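You operate a simulated robot arm through the tools that you are given. There is no shell and no other tool.

You are at the controls of a simulated robot arm. One attempt, no reset.

JOB
Stir the peanuts, then put one ladle of them on the ice.
Fine: use the yellow ladle, lay it back on the orange plate, shut the lid again, spill nothing.

It is judged by the outcome, as a careful person would: the job done as asked, and still so three seconds after it is handed in. It fails if anything else is knocked over, pushed out of place, dropped, spilled or broken. A push-on lid holds only when it is set on centred and level and pressed home; a screw cap is set on level and turned clockwise until tight.

ROBOT AND FRAMES
A 7-joint arm with a three-finger gripper, fixed in place. Base frame: the origin is on the floor under the middle of its stand, x ahead of it, y to its left, z up. Units: m, degrees, N and s.
With the tool pointing down near the work surface it reaches from about 0.1 to 0.8 m from the base axis. Its first joint turns from -166.0 to 166.0 degrees. Payload 2.69 kg.
The TCP is the grasp point between the finger pads, 0.029 m short of the fingertips. In the tool frame z runs along the fingers and y along their closing line. The gripper opens to 0.12 m; its body begins 0.078 m behind the TCP.
Orientation is told as [roll, pitch, yaw] about the base's x, y, z axes, in that order, counted from this pose: with the fingers straight down and closing along the base's y, the tool's x points along the base's -x, its y along +y and its z along -z.

CONTROLS
- The arm moves only by the tool move_arm. Its argument "motion" is a list of rows, each a list of 6 numbers: the shift along the base's x, y, z in mm, then the turn, a rotation vector about the base's x, y, z in degrees. In form: [[dx, dy, dz, ax, ay, az], ...]. A call has 1 to 20 rows; each row shifts and turns the commanded pose from where the row before left it. "jaw" is the gripper command, from -1 (fully open) to 1 (shut), values between in proportion, set as the call begins (left out, the last holds). Rows are played at 5 a second. More than 0.05 m and 8.6 degrees between two rows, or a gripper value outside its range, and nothing of the call is played. Where a pose cannot be reached the arm comes as near as it can. A force on the tool above 50 N (or 10 N above the force at the start of the call, whichever is more), or a blocked arm, ends the call early, and 0.2 s more pass. Each finger travels about 0.04 m/s and halts on what it meets, pressing with about 36 N; the grip force reading is that of the motor and also rises with nothing between the fingers. The clock runs only during rows and for 0.2 s after the last one: add rows that do not move to give the fingers time. The reply holds the time, the measured pose of the TCP, the force on the tool along the base axes, the opening and the grip force, in the units named above and with some noise, with the torque about the TCP (base axes, N m) and any sound that the robot's microphone picked up.
- Cameras (640 x 400 px; columns grow to the right, rows downward): "scene" is fixed at [0.3995, -0.501, 1.6478]; the picture's right is [0.97, -0.25, 0.00], its down [-0.21, -0.83, -0.52] and it looks along [0.13, 0.50, -0.85] (base axes); focal length 363 px, centre (320, 200). "wrist" rides on the gripper at [0.063, 0, -0.104] in the tool frame; the picture's right is [0.00, 1.00, 0.00], its down [-0.83, 0.00, -0.56] and it looks along [-0.56, 0.00, 0.83] (tool axes); focal length 275 px, centre (320, 200).
- camera(camera): a new picture of that camera. The clock stands still meanwhile.
- slide_trunk(by): slides the trunk up (or, below 0, down) by that many m; the arm rides with it, the base frame stays. It gives what a move gives, with no picture.
- probe_pixels(camera, pixels): for up to 12 pixels [column, row] of the newest picture of that camera ("zoom" is the newest enlarged one), the place [x, y, z] in the base frame of the surface seen there, good to about 0.003 m. The clock stands still meanwhile.
- zoom(camera, box): a new picture of the part [left, top, right, bottom] of that camera's present view, enlarged. The clock stands still meanwhile.
- close_job(): hands the job in; it is judged then, once.

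Unless the task says otherwise, let go and move clear before handing in.

The tools are called after ">>>" as name(argument=value, ...) on one line, values as JSON. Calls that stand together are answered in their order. move_arm: Moves the arm, as the interface text tells. Its arguments: {"type":"object","properties":{"motion":{"type":"array","items":{"type":"array","items":{"type":"number"}}},"jaw":{"type":"number"}},"required":["motion"]} The other tools are called the same way: slide_trunk (by) moves the trunk up or down; camera (camera) takes a picture; probe_pixels (camera, pixels) gives the place of the surface under pixels of a picture; zoom (camera, box) takes an enlarged picture of a part of a camera's view; close_job () hands the job in.

At the start:

```text
time: 0.0
tool_pos: [0.4219, -0.0217, 1.1782]
orientation: [-2.7, 0.8, -2.9]
wrist_force: [0.0, 0.4, -0.7]
ft_torque: [0.04, -0.03, 0.01]
width: 0.1205
grip_force: 0.0
trunk travel left (down, up): [-0.588, 0.025]
```

scene: 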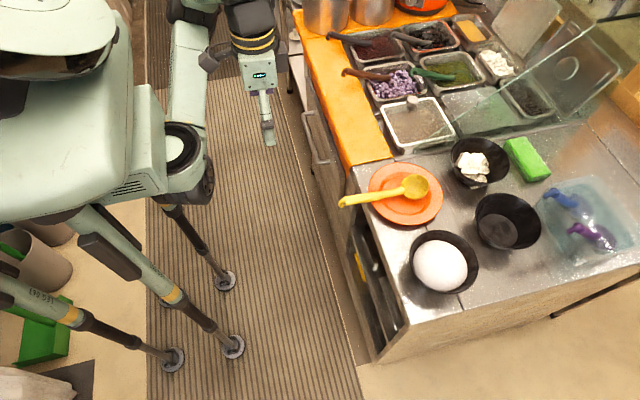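
wrist: 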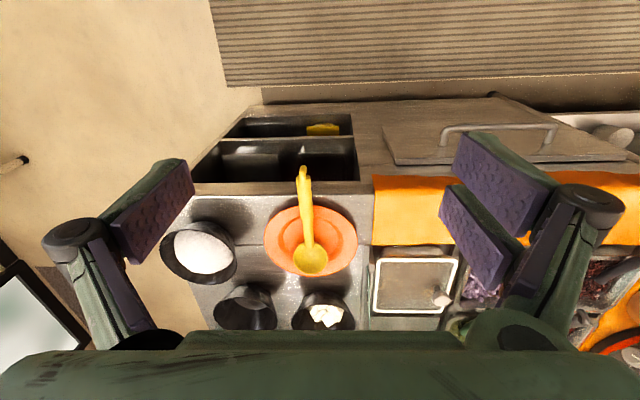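

The pictures show an orange plate with the yellow ladle near scene (405,190), a lidded pan at (418,122), and several bowls; I need closer looks before moving.

>>> zoom(camera="scene", box=[320, 80, 480, 180])

>>> zoom(camera="scene", box=[330, 0, 630, 180])

>>> zoom(camera="scene", box=[330, 120, 640, 310])

```text
4.00 times, centred on (400, 130) of scene
```

zoom: 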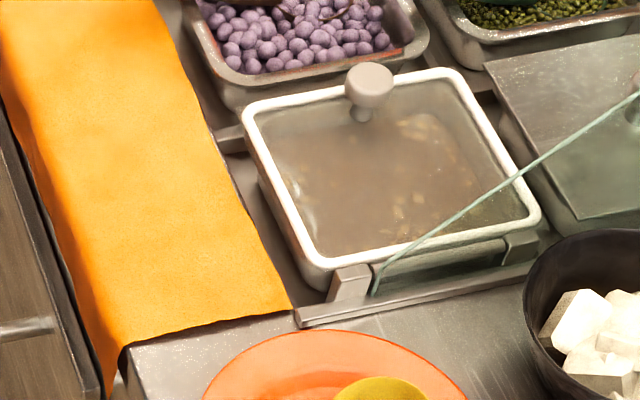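

```text
2.13 times, centred on (480, 90) of scene
```

zoom: 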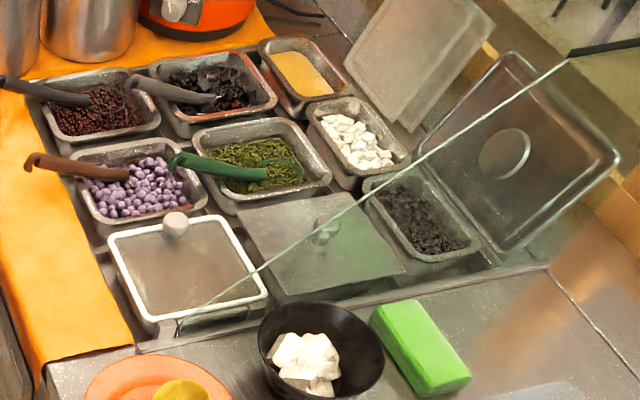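

```text
2.06 times, centred on (485, 215) of scene
```

zoom: 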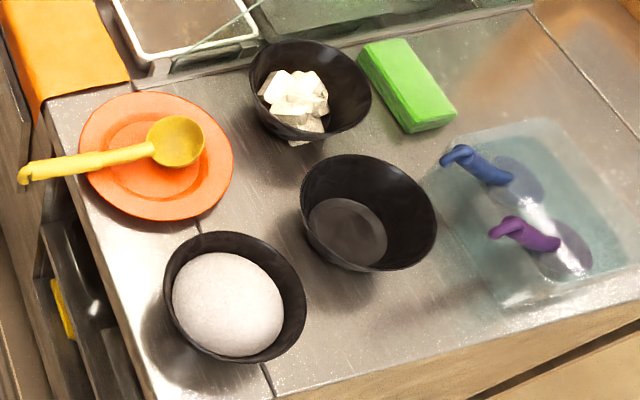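

The lidded pan (418,122) seems to hold peanuts under a translucent lid with a knob; the mound bowl (440,262) and cube bowl (480,165) are ice candidates. I'll probe positions of the main things and zoom on the bowls.

>>> probe_pixels(camera="scene", pixels=[[412, 101], [384, 104], [435, 98], [452, 134], [400, 147], [415, 125], [415, 186], [343, 202], [385, 195], [440, 262], [480, 168], [380, 225]])

>>> zoom(camera="scene", box=[440, 130, 520, 190])

>>> zoom(camera="scene", box=[400, 220, 490, 300])

>>> zoom(camera="wrist", box=[160, 160, 480, 340])

```text
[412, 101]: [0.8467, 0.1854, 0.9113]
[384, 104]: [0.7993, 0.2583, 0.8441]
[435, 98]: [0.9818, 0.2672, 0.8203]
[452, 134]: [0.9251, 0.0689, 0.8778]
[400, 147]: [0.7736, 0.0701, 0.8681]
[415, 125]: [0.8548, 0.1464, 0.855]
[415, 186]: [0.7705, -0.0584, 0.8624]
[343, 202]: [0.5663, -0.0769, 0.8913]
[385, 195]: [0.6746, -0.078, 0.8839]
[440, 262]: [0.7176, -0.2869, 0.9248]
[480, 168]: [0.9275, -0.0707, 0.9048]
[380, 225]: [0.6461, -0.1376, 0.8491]
```

```text
6.67 times, centred on (480, 160) of scene
```

zoom: 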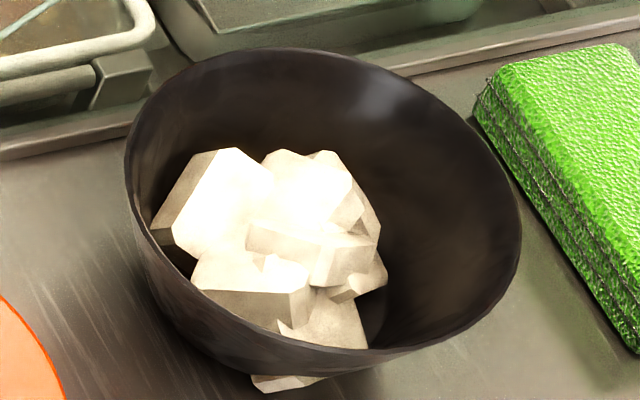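

```text
5.00 times, centred on (445, 260) of scene
```

zoom: 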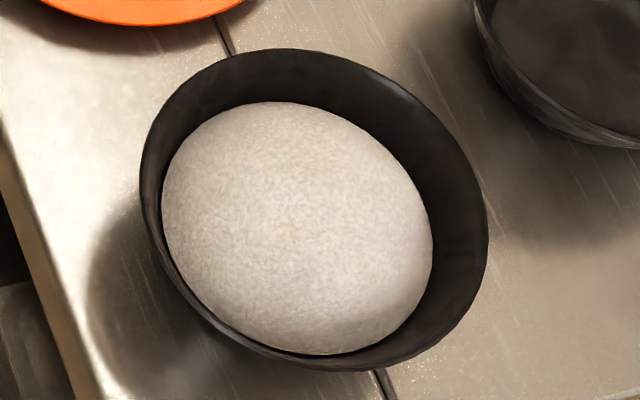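

```text
2.00 times, centred on (320, 250) of wrist
```

zoom: 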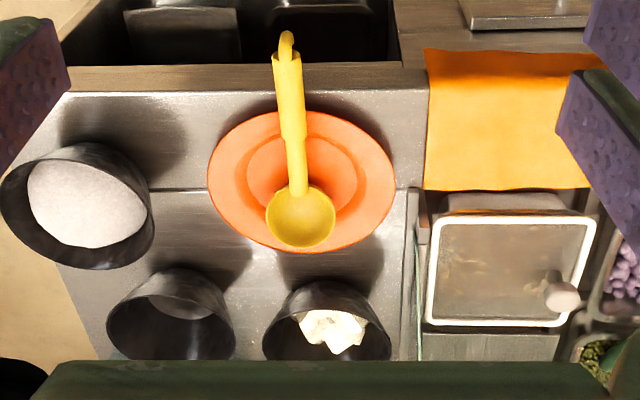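

The mound at (440,262) looks like shaved ice, while the cubes at (480,165) match the topping pan at (500,62), so I take the mound as the ice. A glass edge runs from about (414,152) to (597,29); I'll probe along it and along the lid rim.

>>> zoom(camera="scene", box=[370, 80, 490, 160])

>>> probe_pixels(camera="scene", pixels=[[414, 152], [420, 147], [430, 140], [440, 132], [460, 117], [480, 102], [500, 88], [530, 70], [560, 51], [590, 33], [520, 100], [560, 100]])

```text
5.00 times, centred on (430, 120) of scene
```

zoom: 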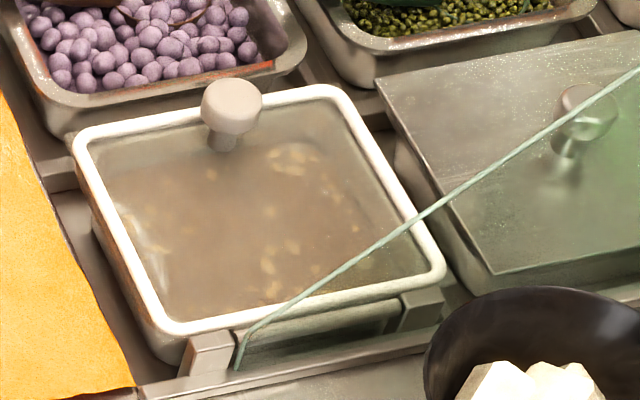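

```text
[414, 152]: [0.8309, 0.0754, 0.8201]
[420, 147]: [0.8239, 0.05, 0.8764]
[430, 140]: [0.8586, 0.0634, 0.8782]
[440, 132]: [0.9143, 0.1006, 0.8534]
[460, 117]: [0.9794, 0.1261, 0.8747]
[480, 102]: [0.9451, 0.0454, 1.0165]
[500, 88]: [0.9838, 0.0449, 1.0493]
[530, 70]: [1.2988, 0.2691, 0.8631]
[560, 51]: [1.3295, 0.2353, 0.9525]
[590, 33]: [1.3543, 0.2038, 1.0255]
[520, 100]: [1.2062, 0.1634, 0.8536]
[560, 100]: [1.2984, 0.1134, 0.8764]
```

The probes show a vertical glass pane at y≈0.047 whose edge rises from (0.824, z 0.876) to (0.984, z 1.049). Now I'll probe the lid rim and knob precisely in this zoom.

>>> probe_pixels(camera="zoom", pixels=[[82, 140], [150, 122], [330, 93], [395, 190], [436, 268], [310, 300], [172, 327], [118, 230], [230, 95], [232, 120], [222, 148], [260, 220]])

>>> camera(camera="scene")

```text
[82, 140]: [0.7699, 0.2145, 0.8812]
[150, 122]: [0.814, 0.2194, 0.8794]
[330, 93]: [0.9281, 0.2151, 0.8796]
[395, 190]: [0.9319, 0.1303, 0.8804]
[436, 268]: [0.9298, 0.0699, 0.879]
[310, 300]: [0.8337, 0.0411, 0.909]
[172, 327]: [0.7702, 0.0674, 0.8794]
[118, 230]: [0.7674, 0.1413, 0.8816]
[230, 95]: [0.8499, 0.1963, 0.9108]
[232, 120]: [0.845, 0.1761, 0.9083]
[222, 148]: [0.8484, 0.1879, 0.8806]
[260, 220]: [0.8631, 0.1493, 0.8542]
```

```text
taken
```

scene: 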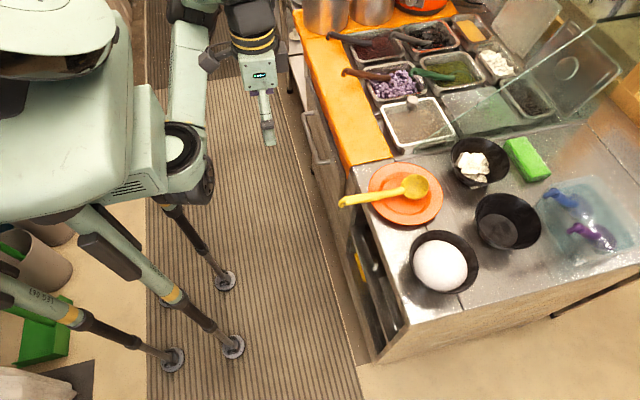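

The lid's rim spans x 0.767–0.932, y 0.067–0.218 at z 0.880, and its knob sits off-centre at (0.848, 0.187), with bracket-like blocks on the near (-y) side at zoom (205,350) and (420,305), so it is likely hinged there. I'll move the wrist camera closer, staying high, to inspect it.

>>> move_arm(motion=[[20, 20, 0, 2.7, -0.8, 2.9], [25, 25, 0, 0, 0, 0], [25, 25, 0, 0, 0, 0], [25, 25, 0, 0, 0, 0], [25, 25, 0, 0, 0, 0], [10, 20, 0, 0, 0, 0], [0, 0, 0, 0, 0, 0]], jaw=0.2)

>>> camera(camera="wrist")

>>> camera(camera="scene")

```text
time: 1.4
tool_pos: [0.558, 0.1258, 1.1463]
orientation: [-8.1, 0.8, -1.6]
wrist_force: [0.9, 0.0, 1.1]
ft_torque: [0.01, 0.03, 0.01]
width: 0.0478
grip_force: 0.1
out of reach, approached as far as the arm can: row 5
trunk travel left (down, up): [-0.588, 0.025]
stopped in row 7: the arm was blocked; the commanded pose is now the measured one
```

```text
taken
```

wrist: 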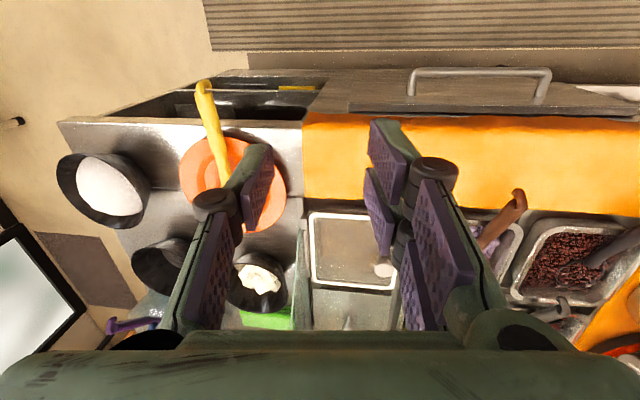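

```text
taken
```

scene: 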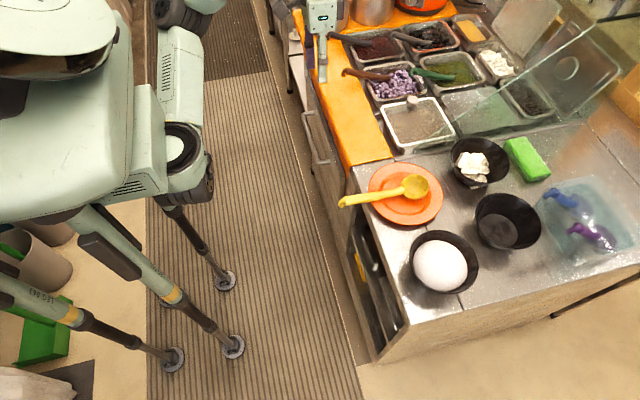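

The arm stopped at its reach limit for that height (tool at z 1.146, x 0.558), so lower heights should reach further. I'll check the height of the towel and the neighbouring handles before descending.

>>> probe_pixels(camera="scene", pixels=[[345, 155], [375, 160], [335, 120], [365, 120], [378, 145], [346, 72], [365, 76], [330, 36], [396, 115], [315, 70], [350, 100], [306, 20]])

>>> zoom(camera="wrist", box=[240, 180, 480, 330])

```text
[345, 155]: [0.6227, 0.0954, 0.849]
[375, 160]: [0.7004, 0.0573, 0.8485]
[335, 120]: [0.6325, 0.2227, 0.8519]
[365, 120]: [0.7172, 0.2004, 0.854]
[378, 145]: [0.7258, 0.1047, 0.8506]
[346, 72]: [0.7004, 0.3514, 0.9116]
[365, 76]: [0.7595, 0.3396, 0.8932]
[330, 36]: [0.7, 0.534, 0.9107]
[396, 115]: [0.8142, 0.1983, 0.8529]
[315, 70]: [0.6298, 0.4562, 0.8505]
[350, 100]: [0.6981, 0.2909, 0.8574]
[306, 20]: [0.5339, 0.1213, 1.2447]
```

```text
2.67 times, centred on (360, 255) of wrist
```

zoom: 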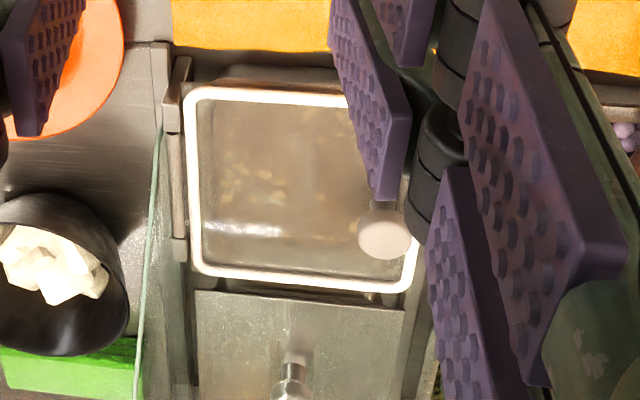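

The zoom confirms a hinge rod with two brackets on the lid's left (-y) side at zoom (175,100)–(178,250), with the glass edge at (155,170) just beyond it; the knob at (385,233) is on the free edge. I'll lower the hand over the towel to learn the reach.

>>> move_arm(motion=[[0, 0, -30, 3, 0, 0], [0, 0, -30, 3, 0, 0], [0, 0, -30, 2, -0.8, 1.6], [0, 0, -30, 0, 0, 0], [0, 0, 0, 0, 0, 0]], jaw=0.2)

>>> camera(camera="wrist")

```text
time: 2.6
tool_pos: [0.5566, 0.1258, 1.0286]
orientation: [0.4, 0.2, 0.2]
wrist_force: [-0.3, 0.2, -0.5]
ft_torque: [0.01, 0.01, 0.01]
width: 0.0479
grip_force: 0.1
trunk travel left (down, up): [-0.588, 0.025]
```

```text
taken
```

wrist: 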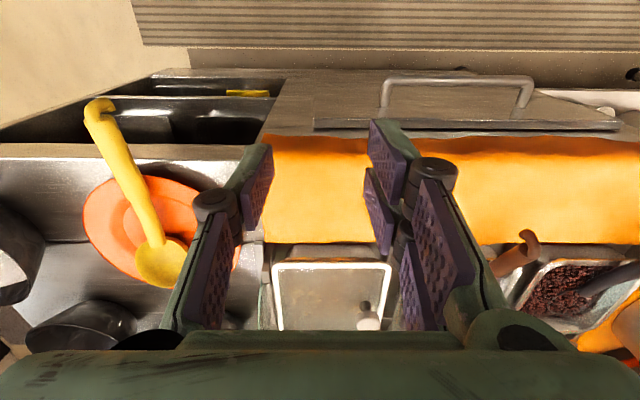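

The hand is now level at (0.557, 0.126, 1.029) and the lid is visible at (275,262)–(390,330). I'll extend forward over the towel at this height to test reach.

>>> move_arm(motion=[[25, 10, 0, 0, 0, 0], [25, 10, 0, 0, 0, 0], [25, 10, 0, 0, 0, 0], [25, 10, 0, 0, 0, 0], [25, 10, 0, 0, 0, 0], [0, 0, 0, 0, 0, 0]], jaw=0.2)

>>> camera(camera="wrist")

>>> camera(camera="scene")

```text
time: 4.0
tool_pos: [0.681, 0.1759, 1.0292]
orientation: [0.3, 0.2, 0.2]
wrist_force: [0.2, -0.4, -0.8]
ft_torque: [0.05, 0.01, 0.01]
width: 0.0481
grip_force: 0.0
trunk travel left (down, up): [-0.588, 0.025]
```

```text
taken
```

wrist: 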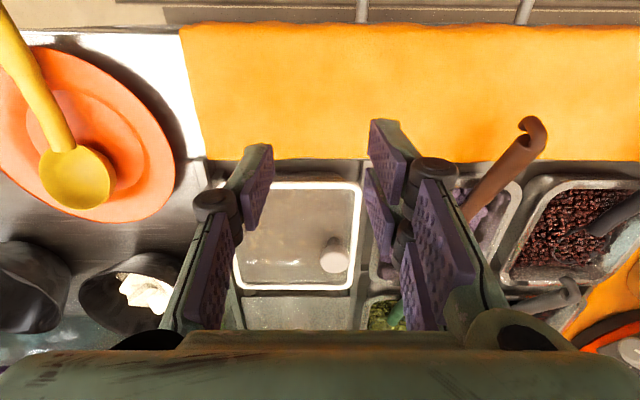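

```text
taken
```

scene: 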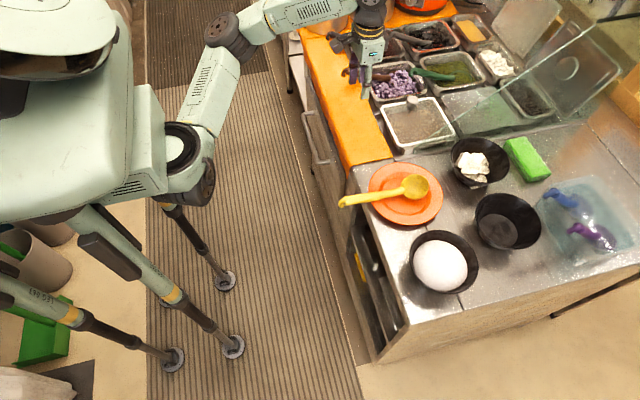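

Tool reached (0.681, 0.176, 1.029) without trouble, and the lid knob shows at (335,258). I'll continue forward at this height toward a spot above the knob, to see if a straight-down tool reaches it.

>>> move_arm(motion=[[30, 3, 0, 0, 0, 0], [30, 3, 0, 0, 0, 0], [30, 3, 0, 0, 0, 0], [30, 2, 0, 0, 0, 0], [30, 0, 0, 0, 0, 0], [0, 0, 0, 0, 0, 0]], jaw=0.2)

>>> camera(camera="wrist")

>>> camera(camera="scene")

```text
time: 5.4
tool_pos: [0.8279, 0.1878, 1.0271]
orientation: [0.3, 0.2, 0.3]
wrist_force: [-0.6, -0.8, -0.8]
ft_torque: [-0.02, 0.01, 0.01]
width: 0.0479
grip_force: 0.0
trunk travel left (down, up): [-0.588, 0.025]
```

```text
taken
```

wrist: 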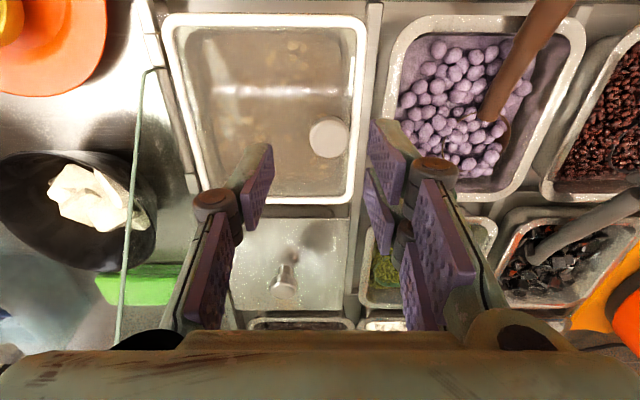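

```text
taken
```

scene: 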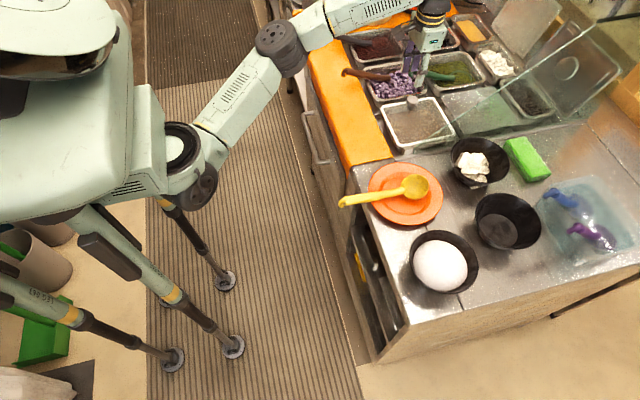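

The tool-down pose reaches (0.828, 0.188, 1.027), and the lid, knob (328,138) and hinge rod (150–190, 20–185) are clear. I'll zoom in on the hinge and probe it.

>>> zoom(camera="wrist", box=[100, 0, 400, 220])

>>> probe_pixels(camera="wrist", pixels=[[152, 45], [170, 110], [188, 178], [328, 130], [328, 150], [345, 132], [311, 136], [360, 100], [265, 17], [270, 198], [176, 80], [130, 200]])

```text
1.82 times, centred on (250, 110) of wrist
```

zoom: 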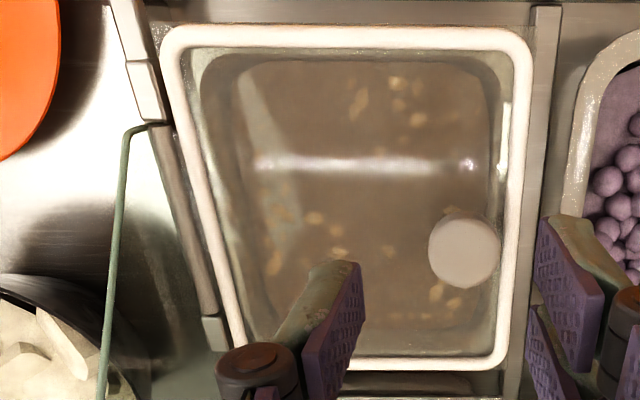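

```text
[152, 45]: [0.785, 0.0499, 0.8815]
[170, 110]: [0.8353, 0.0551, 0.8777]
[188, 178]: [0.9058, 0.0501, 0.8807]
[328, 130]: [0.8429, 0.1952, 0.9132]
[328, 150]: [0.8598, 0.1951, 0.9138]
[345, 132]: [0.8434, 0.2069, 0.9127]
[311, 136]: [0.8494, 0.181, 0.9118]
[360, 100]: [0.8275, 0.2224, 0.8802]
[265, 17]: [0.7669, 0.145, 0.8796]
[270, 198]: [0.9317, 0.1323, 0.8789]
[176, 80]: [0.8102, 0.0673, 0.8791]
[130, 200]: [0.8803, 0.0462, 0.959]
```

The hinge axis sits at about y 0.053, z 0.873 and the knob head is at (0.850, 0.195), top z 0.913, about 3 cm wide. I'll check the neighbouring pan's rim height and lid edge before lowering fingers around the knob.

>>> probe_pixels(camera="wrist", pixels=[[405, 35], [390, 80], [372, 60], [350, 190], [352, 30], [175, 22], [205, 196], [435, 140], [515, 60], [300, 60], [300, 190], [240, 100]])

>>> zoom(camera="wrist", box=[260, 80, 420, 180])

```text
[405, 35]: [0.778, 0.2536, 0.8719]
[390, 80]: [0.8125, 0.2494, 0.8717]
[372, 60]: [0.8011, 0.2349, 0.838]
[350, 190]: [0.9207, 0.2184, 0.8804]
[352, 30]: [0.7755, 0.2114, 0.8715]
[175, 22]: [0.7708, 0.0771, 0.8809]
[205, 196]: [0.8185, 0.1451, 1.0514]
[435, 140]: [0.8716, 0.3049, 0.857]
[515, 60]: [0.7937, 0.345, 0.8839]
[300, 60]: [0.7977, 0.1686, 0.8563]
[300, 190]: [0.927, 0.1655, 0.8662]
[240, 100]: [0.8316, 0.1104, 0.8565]
```

```text
4.00 times, centred on (340, 130) of wrist
```

zoom: 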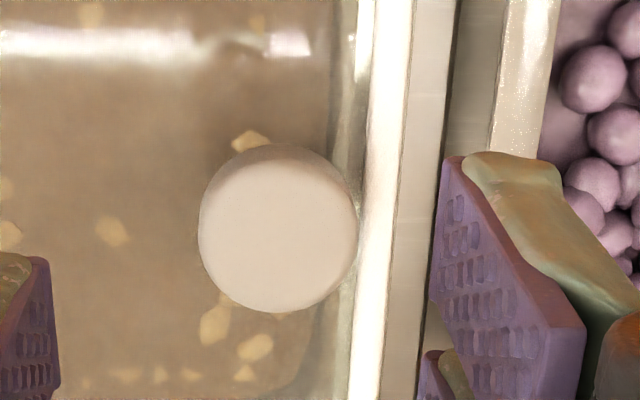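

The knob centre computes to (0.8495, 0.196) with diameter 3.3 cm, and nearby rims (0.872–0.881) stay below planned fingertip height. I'll open the jaw a bit and move right above the knob.

>>> move_arm(motion=[[11, 4, -14, 0, 0, 0], [11, 4, -14, 0, 0, 0], [0, 0, -15, 0, 0, 0], [0, 0, -15, 0, 0, 0], [0, 0, 0, 0, 0, 0], [0, 0, 0, 0, 0, 0]], jaw=-0.2)

>>> camera(camera="wrist")

>>> camera(camera="scene")

```text
time: 6.8
tool_pos: [0.8477, 0.1933, 0.9759]
orientation: [0.3, 0.1, 0.3]
wrist_force: [-0.3, 0.4, 0.5]
ft_torque: [0.02, 0.02, -0.01]
width: 0.0721
grip_force: 0.1
out of reach, approached as far as the arm can: row 2
trunk travel left (down, up): [-0.588, 0.025]
```

```text
taken
```

wrist: 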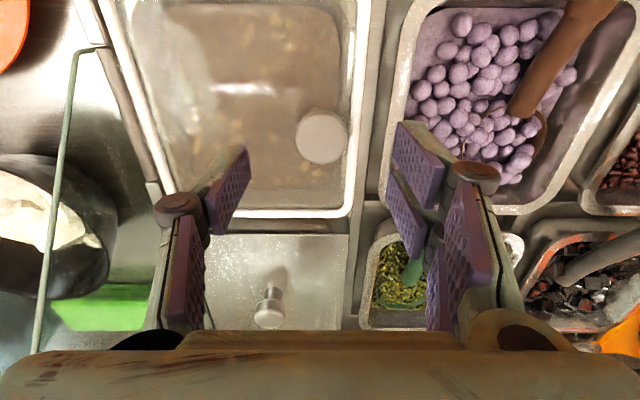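

```text
taken
```

scene: 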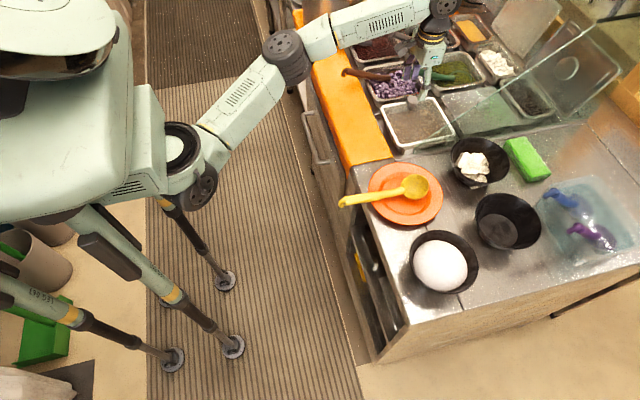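

The tool is at (0.848, 0.193, 0.976), right at the straight-down reach limit, with the knob centred at (322,137). I'll pitch the tool 15° forward to gain reach and lower it around the knob.

>>> move_arm(motion=[[0, 1, 0, 0, -5, 0], [-1, 1, 0, 0, -5, 0], [-1, 0, 0, 0, -5, 0], [0, 0, -10, 0, 0, 0], [0, 0, -10, 0, 0, 0], [0, 0, -10, 0, 0, 0], [0, 0, 0, 0, 0, 0]], jaw=-0.2)

>>> camera(camera="wrist")

>>> zoom(camera="scene", box=[360, 20, 520, 140])

```text
time: 8.4
tool_pos: [0.8472, 0.1948, 0.9469]
orientation: [0.1, -14.8, 0.2]
wrist_force: [-0.3, 0.1, -0.2]
ft_torque: [-0.02, -0.01, -0.02]
width: 0.072
grip_force: 0.1
trunk travel left (down, up): [-0.588, 0.025]
```

```text
taken
```

wrist: 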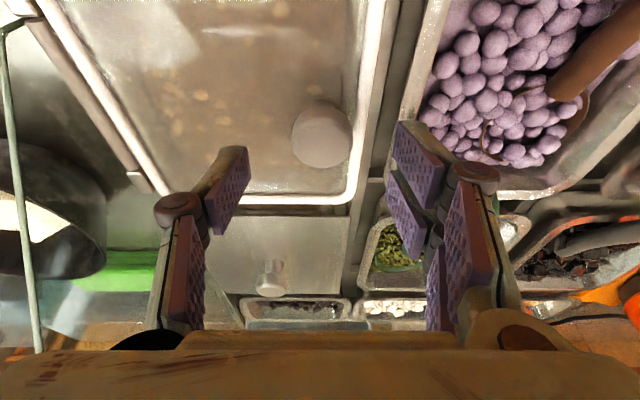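

```text
3.33 times, centred on (440, 80) of scene
```

zoom: 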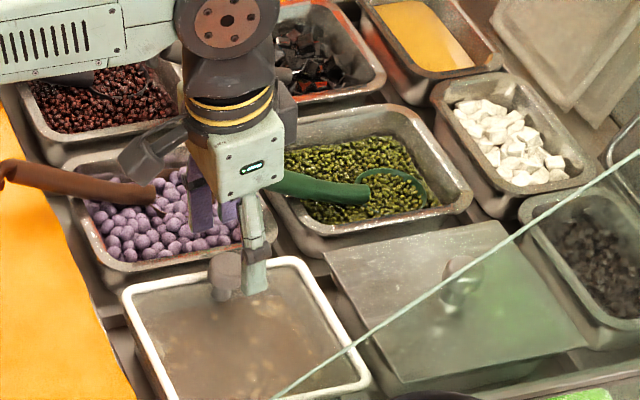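

Pose (0.847, 0.195, 0.947) pitched 15° is held, and the knob (322,135) lies between the fingers. I'll lower the last 28 mm and watch for contact.

>>> move_arm(motion=[[-1, 1, -10, 0, 0, 0], [-1, 0, -9, 0, 0, 0], [0, 0, -9, 0, 0, 0], [0, 0, 0, 0, 0, 0]], jaw=-0.2)

>>> zoom(camera="scene", box=[380, 60, 460, 120])

>>> camera(camera="wrist")

```text
time: 9.4
tool_pos: [0.8444, 0.1947, 0.9182]
orientation: [0.2, -14.9, 0.3]
wrist_force: [0.2, -0.4, -0.1]
ft_torque: [0.02, -0.01, 0.03]
width: 0.0719
grip_force: 0.1
trunk travel left (down, up): [-0.588, 0.025]
```

```text
6.67 times, centred on (420, 90) of scene
```

zoom: 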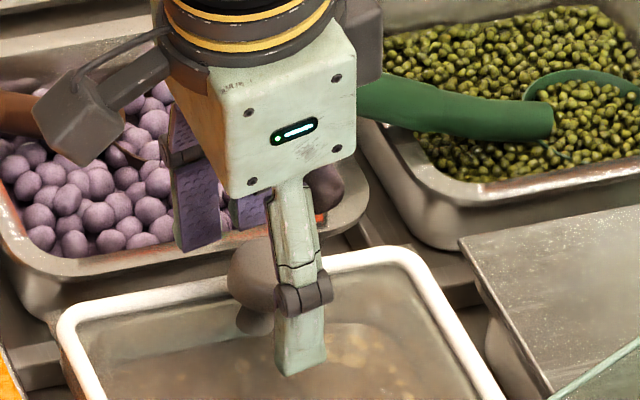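

```text
taken
```

wrist: 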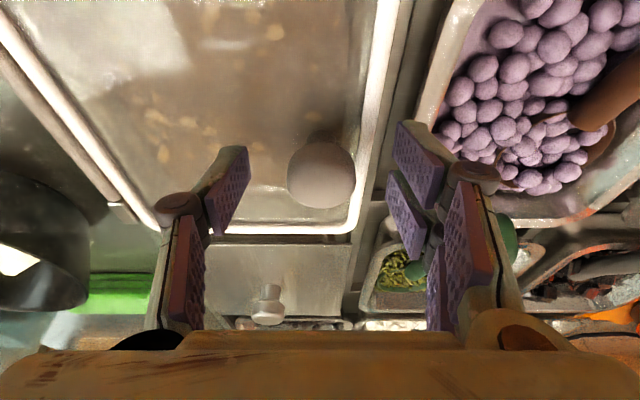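

Geometry checks out: the knob lies about 14 mm past the TCP along the fingers and centred (322,175), with the tips just above the lid. I'll close the gripper on the knob.

>>> move_arm(motion=[[0, 0, 0, 0, 0, 0], [0, 0, 0, 0, 0, 0], [0, 0, 0, 0, 0, 0], [0, 0, 0, 0, 0, 0], [0, 0, 0, 0, 0, 0], [0, 0, 0, 0, 0, 0]], jaw=1)

>>> camera(camera="wrist")

```text
time: 10.8
tool_pos: [0.8443, 0.1949, 0.9191]
orientation: [0.2, -14.9, 0.3]
wrist_force: [0.6, 4.6, 0.0]
ft_torque: [0.08, 0.01, 0.09]
width: 0.0325
grip_force: 45.0
trunk travel left (down, up): [-0.588, 0.025]
```

```text
taken
```

wrist: 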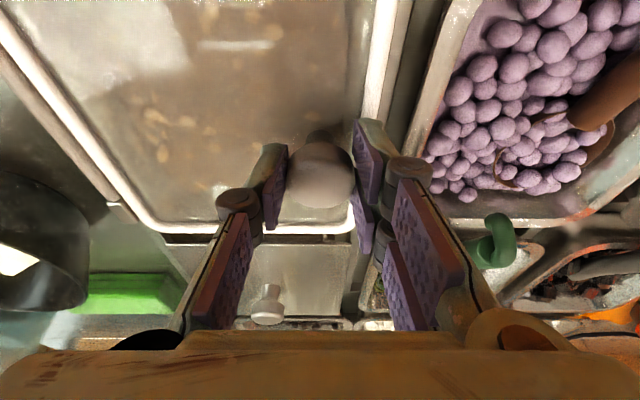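

The knob is held at 0.0325 m width with light forces. I'll lift it through the first 8° of an arc about the hinge axis, turning the hand with it, and check how the lid behaves.

>>> move_arm(motion=[[0, -1.8, 4.9, 2, 0, 0], [0, -1.8, 4.9, 2, 0, 0], [0, -2.1, 4.8, 2, 0, 0], [0, -2.1, 4.7, 2, 0, 0], [0, 0, 0, 0, 0, 0]], jaw=1)

>>> camera(camera="scene")

>>> zoom(camera="scene", box=[370, 60, 490, 160])

```text
time: 12.0
tool_pos: [0.8446, 0.1887, 0.9382]
orientation: [8.4, -14.8, -1.9]
wrist_force: [4.7, 3.1, -0.4]
ft_torque: [0.18, 0.16, 0.02]
width: 0.0322
grip_force: 45.1
trunk travel left (down, up): [-0.588, 0.025]
```

```text
taken
```

scene: 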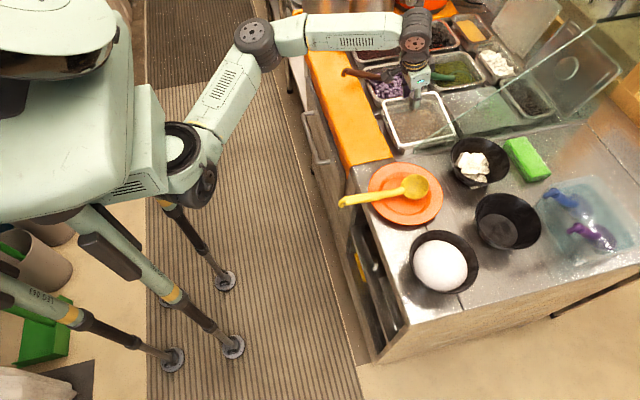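

```text
4.00 times, centred on (430, 110) of scene
```

zoom: 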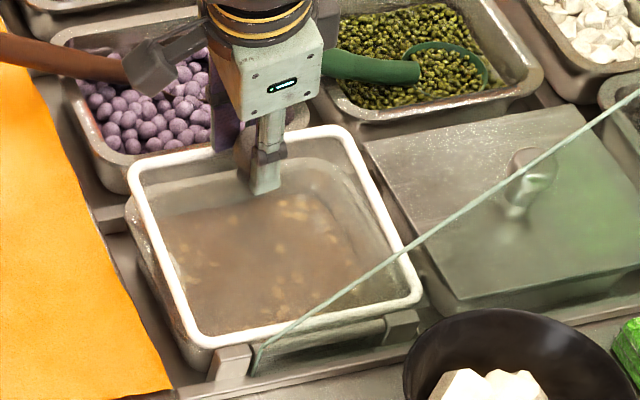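

The lid's free edge has lifted about its -y hinge and forces stay small (under 5 N). I'll continue the arc from 8° to 36°.

>>> move_arm(motion=[[0, -4.9, 9.2, 4, 0, 0], [0, -5.5, 8.8, 4, 0, 0], [0, -6.1, 8.4, 4, 0, 0], [0, -6.7, 8.0, 4, 0, 0], [0, -7.2, 7.5, 4, 0, 0], [0, -7.7, 7.0, 4, 0, 0], [0, -8.2, 6.4, 4, 0, 0], [0, 0, 0, 0, 0, 0]], jaw=1)

>>> zoom(camera="scene", box=[340, 10, 520, 160])

>>> camera(camera="wrist")

```text
time: 13.8
tool_pos: [0.8455, 0.1437, 0.9946]
orientation: [37.4, -12.2, -8.6]
wrist_force: [18.3, 16.6, 13.0]
ft_torque: [0.72, 0.28, 0.38]
width: 0.0323
grip_force: 45.0
trunk travel left (down, up): [-0.588, 0.025]
```

```text
2.67 times, centred on (430, 85) of scene
```

zoom: 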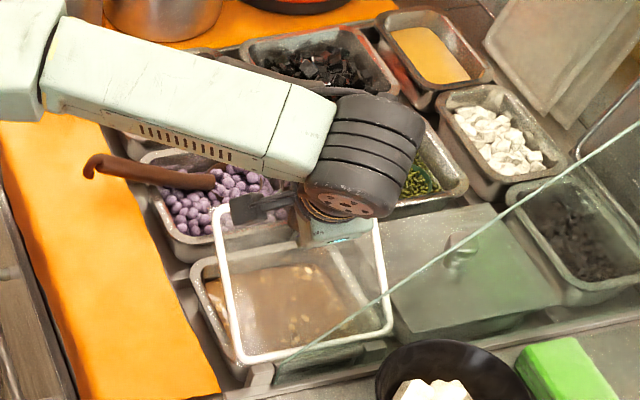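

```text
taken
```

wrist: 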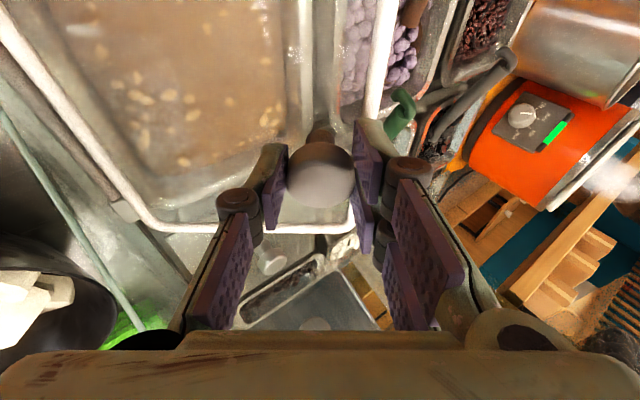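

The lid is about 36° open, but forces reached (18, 17, 13) N, mainly pushing outward, which implies the hinge lies nearer (y 0.055, z 0.880). I'll correct the path by a few mm and continue on the refined arc in a shorter stretch.

>>> move_arm(motion=[[1.5, 3, 2, 0, 0, 0], [0, -8.2, 5.9, 4, 0, 0], [0, -8.6, 5.3, 4, 0, 0], [0, -9.0, 4.7, 4, 0, 0], [0, 0, 0, 0, 0, 0]], jaw=1)

>>> zoom(camera="scene", box=[340, 10, 520, 160])

>>> camera(camera="wrist")

```text
time: 15.0
tool_pos: [0.8453, 0.1166, 1.0103]
orientation: [49.0, -9.9, -11.1]
wrist_force: [-13.5, -8.2, -11.8]
ft_torque: [-0.46, 0.01, -0.27]
width: 0.0324
grip_force: 45.4
trunk travel left (down, up): [-0.588, 0.025]
```

```text
2.67 times, centred on (430, 85) of scene
```

zoom: 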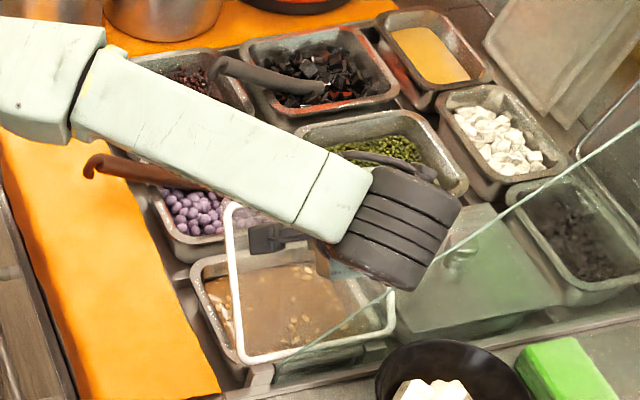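

```text
taken
```

wrist: 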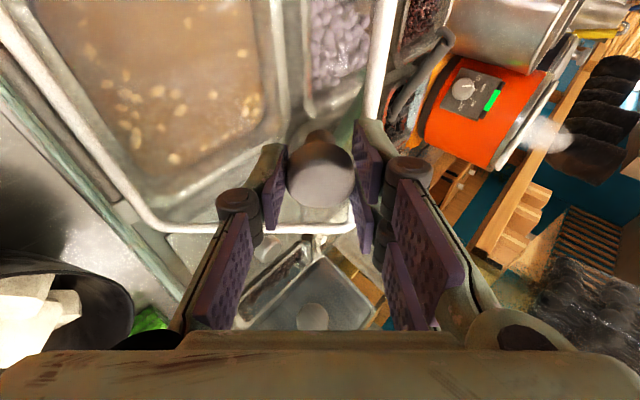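

Forces flipped to (-13, -8, -12) N, so I over-corrected slightly; the lid is about 49° open and the peanuts are visible in the pan at zoom (270,310). I'll back off about half and continue on the arc.

>>> move_arm(motion=[[-0.7, -0.6, -1.2, 0, 0, 0], [0, -9.3, 4.0, 4, 0, 0], [0, -9.5, 3.4, 4, 0, 0], [0, -9.7, 2.7, 4, 0, 0], [0, 0, 0, 0, 0, 0]], jaw=1)

>>> zoom(camera="scene", box=[340, 10, 520, 160])

>>> camera(camera="wrist")

```text
time: 16.2
tool_pos: [0.8456, 0.0891, 1.0188]
orientation: [60.9, -7.4, -12.9]
wrist_force: [-13.8, -6.1, -20.2]
ft_torque: [-0.23, 0.04, -0.22]
width: 0.0319
grip_force: 44.8
trunk travel left (down, up): [-0.588, 0.025]
```

```text
2.67 times, centred on (430, 85) of scene
```

zoom: 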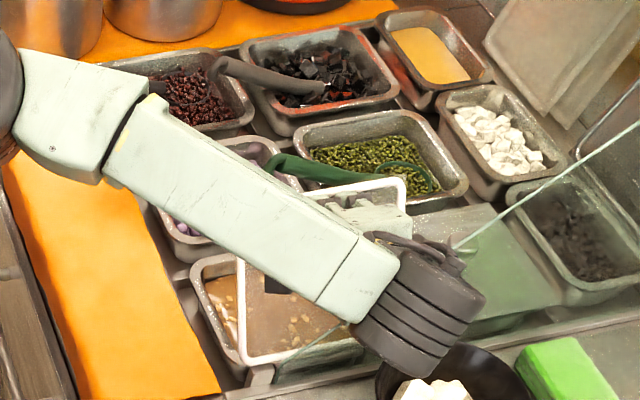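

```text
taken
```

wrist: 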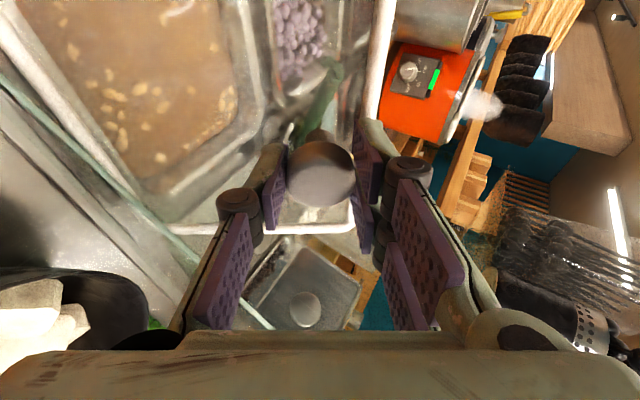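

The lid is at about 61° with a 20 N downward pull, so I trim z and x slightly and keep following the arc to about 73°.

>>> move_arm(motion=[[-0.7, -0.3, -1.3, 0, 0, 0], [0, -9.8, 1.7, 4, 0, 0], [0, -9.9, 1.0, 4, 0, 0], [0, -10.0, 0.3, 4, 0, 0], [0, 0, 0, 0, 0, 0]], jaw=1)

>>> zoom(camera="scene", box=[340, 10, 520, 160])

>>> camera(camera="wrist")

```text
time: 17.4
tool_pos: [0.8455, 0.0606, 1.0227]
orientation: [73.0, -4.8, -14.0]
wrist_force: [-3.6, 0.6, -8.1]
ft_torque: [0.08, 0.29, 0.8]
width: 0.0323
grip_force: 45.3
trunk travel left (down, up): [-0.588, 0.025]
```

```text
2.67 times, centred on (430, 85) of scene
```

zoom: 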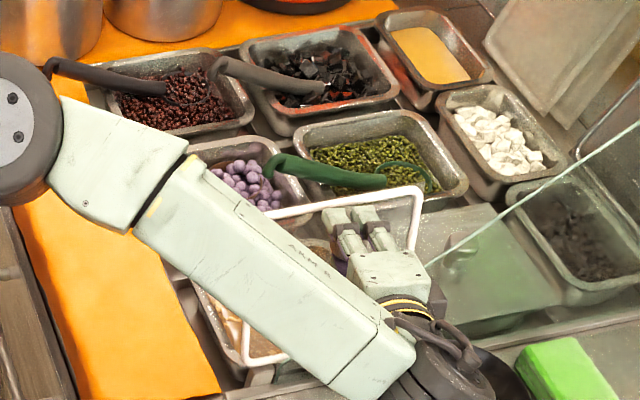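

```text
taken
```

wrist: 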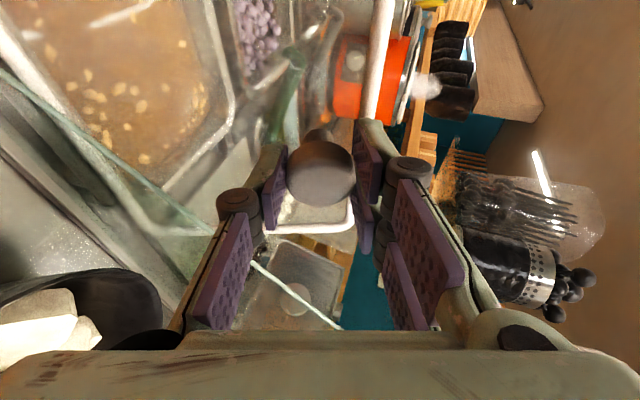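

The lid is near 73° with forces back under 10 N. Before going further I'll check the cube bowl's rim height beneath the wrist.

>>> camera(camera="scene")

>>> probe_pixels(camera="scene", pixels=[[507, 160], [500, 152], [452, 155], [460, 178], [475, 188], [478, 262], [412, 250], [440, 232], [460, 150], [440, 140], [480, 140], [470, 120]])

```text
taken
```

scene: 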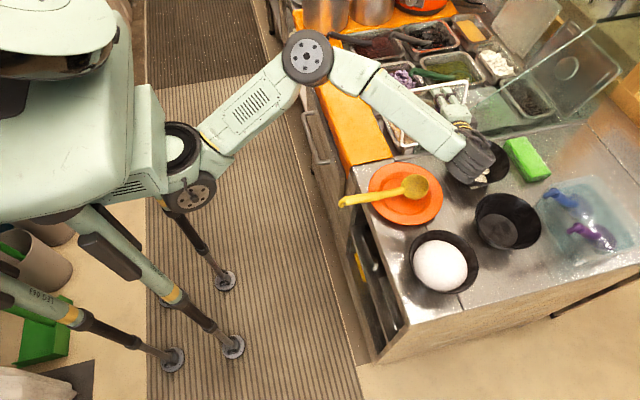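

```text
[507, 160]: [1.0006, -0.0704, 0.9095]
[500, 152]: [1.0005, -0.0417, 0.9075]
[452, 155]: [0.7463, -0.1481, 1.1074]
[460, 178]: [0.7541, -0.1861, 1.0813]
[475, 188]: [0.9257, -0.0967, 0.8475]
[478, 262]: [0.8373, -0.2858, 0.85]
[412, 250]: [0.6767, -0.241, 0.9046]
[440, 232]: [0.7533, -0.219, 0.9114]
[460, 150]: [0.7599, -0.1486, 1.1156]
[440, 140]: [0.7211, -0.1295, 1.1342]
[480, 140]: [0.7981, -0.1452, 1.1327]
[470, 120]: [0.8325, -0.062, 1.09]
```

Bowl rims top out at 0.91 while the wrist is above 1.08, so there's room. I'll continue to about 85°, watching for contact with the glass.

>>> move_arm(motion=[[-0.3, -10.1, -0.9, 4, 0, 0], [0, -10.1, -1.2, 4, 0, 0], [0, -10.0, -1.8, 4, 0, 0], [0, 0, 0, 0, 0, 0]], jaw=1)

>>> zoom(camera="scene", box=[360, 60, 520, 180])

>>> camera(camera="wrist")

```text
time: 18.4
tool_pos: [0.845, 0.0309, 1.0218]
orientation: [84.6, -2.1, -14.8]
wrist_force: [18.3, 3.9, 10.4]
ft_torque: [0.78, -0.12, 0.05]
width: 0.0324
grip_force: 46.3
trunk travel left (down, up): [-0.588, 0.025]
```

```text
3.33 times, centred on (440, 120) of scene
```

zoom: 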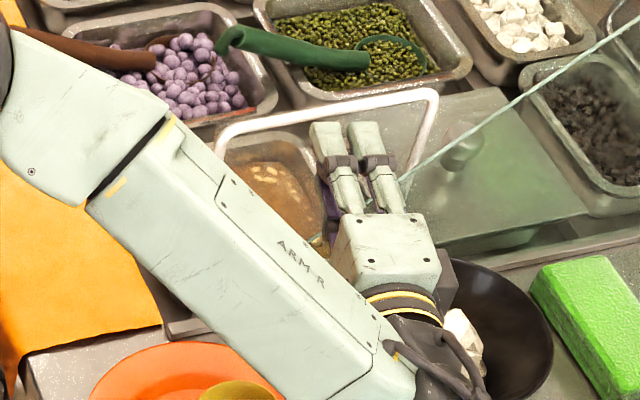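

```text
taken
```

wrist: 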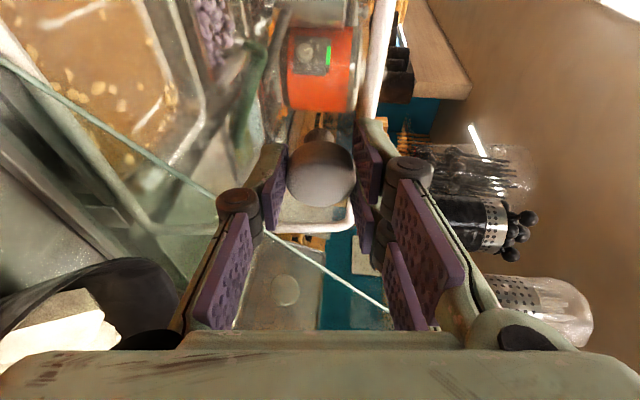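

The lid is about 85° open with no sign of hitting the glass (y force only 4 N). I'll relieve the x/z load and move another 4°.

>>> move_arm(motion=[[0.8, 0, 0.6, 0, 0, 0], [0, -5, -1.0, 2, 0, 0], [0, -5, -1.2, 2, 0, 0], [0, 0, 0, 0, 0, 0]], jaw=1)

>>> zoom(camera="scene", box=[380, 80, 480, 160])

```text
time: 19.4
tool_pos: [0.8452, 0.0178, 1.0193]
orientation: [88.6, -1.0, -15.1]
wrist_force: [24.5, -1.7, 21.6]
ft_torque: [0.57, -0.04, 0.05]
width: 0.0319
grip_force: 45.3
trunk travel left (down, up): [-0.588, 0.025]
```

```text
5.00 times, centred on (430, 120) of scene
```

zoom: 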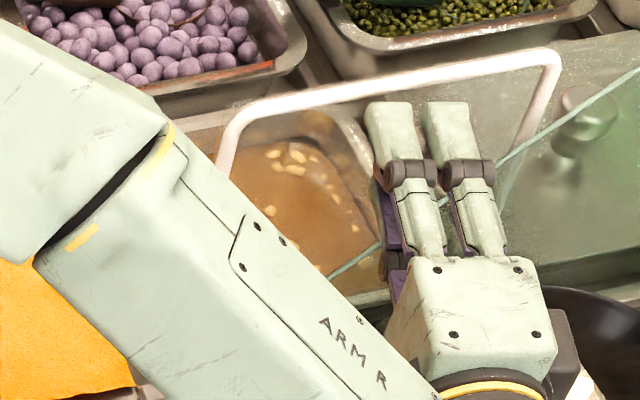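

Lid at about 89°, y force near zero, but z and x are loaded at ~22–25 N, so I'll relax those first and nudge 3° further.

>>> move_arm(motion=[[1.2, 0, 1.5, 0, 0, 0], [0, -4, -0.8, 1.5, 0, 0], [0, -4, -0.9, 1.5, 0, 0], [0, 0, 0, 0, 0, 0]], jaw=1)

>>> zoom(camera="scene", box=[380, 80, 480, 160])

>>> camera(camera="wrist")

```text
time: 20.4
tool_pos: [0.8458, 0.0151, 1.0192]
orientation: [91.4, 0.1, -14.5]
wrist_force: [-0.8, 15.4, 8.8]
ft_torque: [0.53, -0.12, 0.36]
width: 0.0323
grip_force: 45.2
trunk travel left (down, up): [-0.588, 0.025]
```

```text
5.00 times, centred on (430, 120) of scene
```

zoom: 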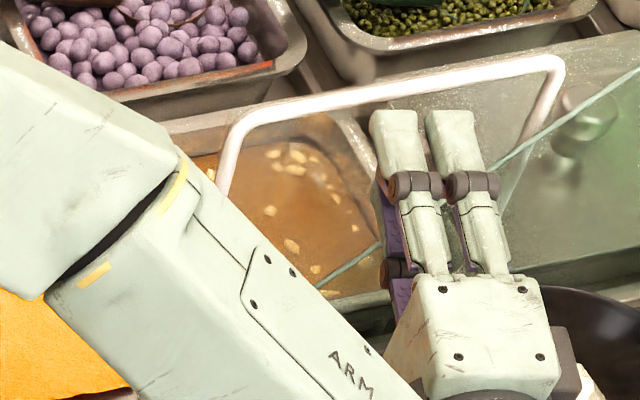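

```text
taken
```

wrist: 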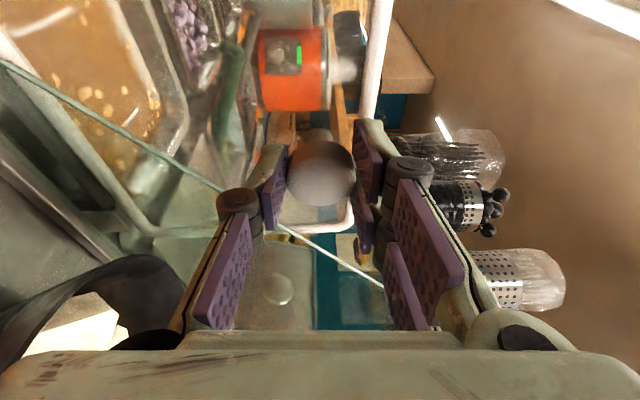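

The y force jumped to 15 N as the hand stopped following, so the lid has reached its stop near 90°. I'll probe the lid's upright rim to know its actual angle before releasing.

>>> probe_pixels(camera="zoom", pixels=[[300, 103], [360, 88], [480, 73], [240, 130], [226, 180], [555, 75], [535, 120], [520, 150], [340, 270], [500, 165]])

>>> probe_pixels(camera="wrist", pixels=[[378, 60], [372, 100], [300, 228], [150, 225], [200, 200], [100, 150], [100, 185]])

```text
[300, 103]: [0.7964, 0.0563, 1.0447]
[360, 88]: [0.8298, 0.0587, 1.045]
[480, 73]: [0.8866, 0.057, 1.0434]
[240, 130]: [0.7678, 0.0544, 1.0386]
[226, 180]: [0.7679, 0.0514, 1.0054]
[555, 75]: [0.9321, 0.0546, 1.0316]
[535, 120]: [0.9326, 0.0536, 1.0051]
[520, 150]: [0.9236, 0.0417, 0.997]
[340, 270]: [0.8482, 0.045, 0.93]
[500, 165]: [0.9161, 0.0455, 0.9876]
```

```text
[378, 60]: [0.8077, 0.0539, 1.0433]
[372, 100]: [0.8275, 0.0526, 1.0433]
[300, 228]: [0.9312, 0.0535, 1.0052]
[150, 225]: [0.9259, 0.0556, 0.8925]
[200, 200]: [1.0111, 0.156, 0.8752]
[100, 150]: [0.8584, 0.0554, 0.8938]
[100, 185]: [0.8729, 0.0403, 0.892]
```

The lid's rim face is upright (y ≈0.055 at z 0.893 to ≈0.053 at z 1.04), about 91°, slightly past vertical. I'll open the fingers just enough to free the knob and see whether the lid stays.

>>> move_arm(motion=[[0, 0, 0, 0, 0, 0], [0, 0, 0, 0, 0, 0], [0, 0, 0, 0, 0, 0], [0, 0, 0, 0, 0, 0]], jaw=0.1)

>>> zoom(camera="scene", box=[380, 80, 480, 160])

>>> camera(camera="wrist")

```text
time: 21.4
tool_pos: [0.8473, 0.0103, 1.0159]
orientation: [91.2, -0.1, -14.9]
wrist_force: [0.5, 0.2, 0.1]
ft_torque: [0.01, -0.02, -0.02]
width: 0.0538
grip_force: 0.1
trunk travel left (down, up): [-0.588, 0.025]
```

```text
5.00 times, centred on (430, 120) of scene
```

zoom: 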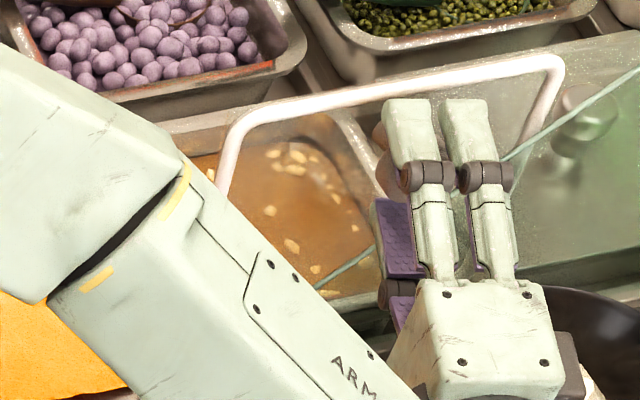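

```text
taken
```

wrist: 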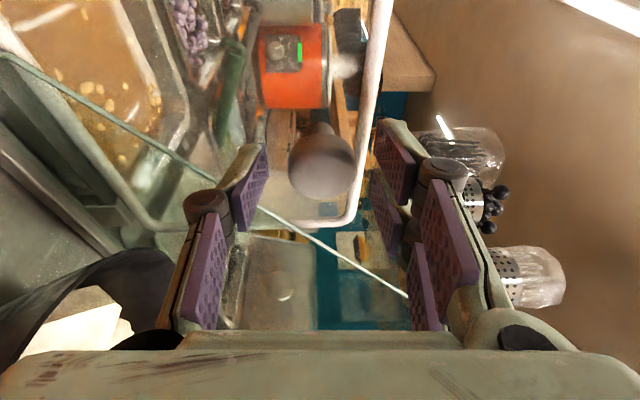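

The lid stays upright with the knob free between the fingers at wrist (322,165), and forces are zero. I'll back the hand straight out along the tool axis, then rise.

>>> move_arm(motion=[[-2.6, -9.7, 0, 0, 0, 0], [-3.9, -14.5, 0, 0, 0, 0], [-5.2, -19.3, 0, 0, 0, 0], [-5.2, -19.3, 0, 0, 0, 0], [0, 0, 0, 0, 0, 0]], jaw=0.1)

>>> camera(camera="scene")

>>> camera(camera="wrist")

```text
time: 22.6
tool_pos: [0.8404, -0.0396, 1.0108]
orientation: [90.6, 0.0, -15.6]
wrist_force: [-0.6, 0.5, 0.0]
ft_torque: [-0.03, 0.01, 0.01]
width: 0.0538
grip_force: 0.0
out of reach, approached as far as the arm can: row 4
trunk travel left (down, up): [-0.588, 0.025]
```

```text
taken
```

scene: 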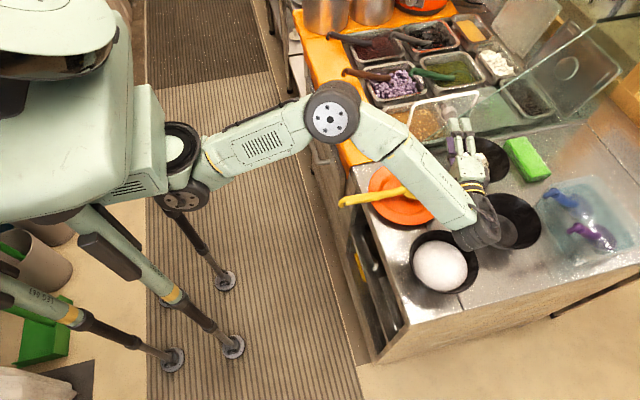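

```text
taken
```

wrist: 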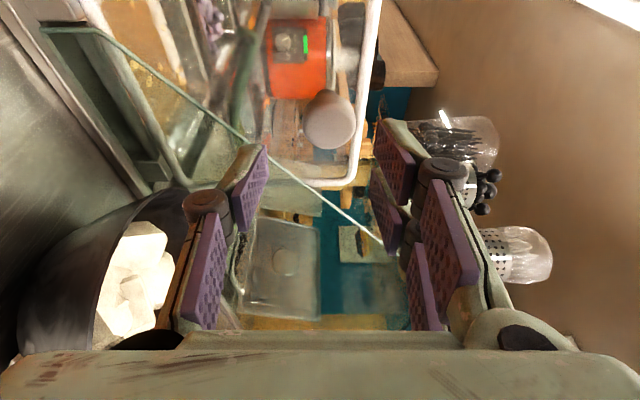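

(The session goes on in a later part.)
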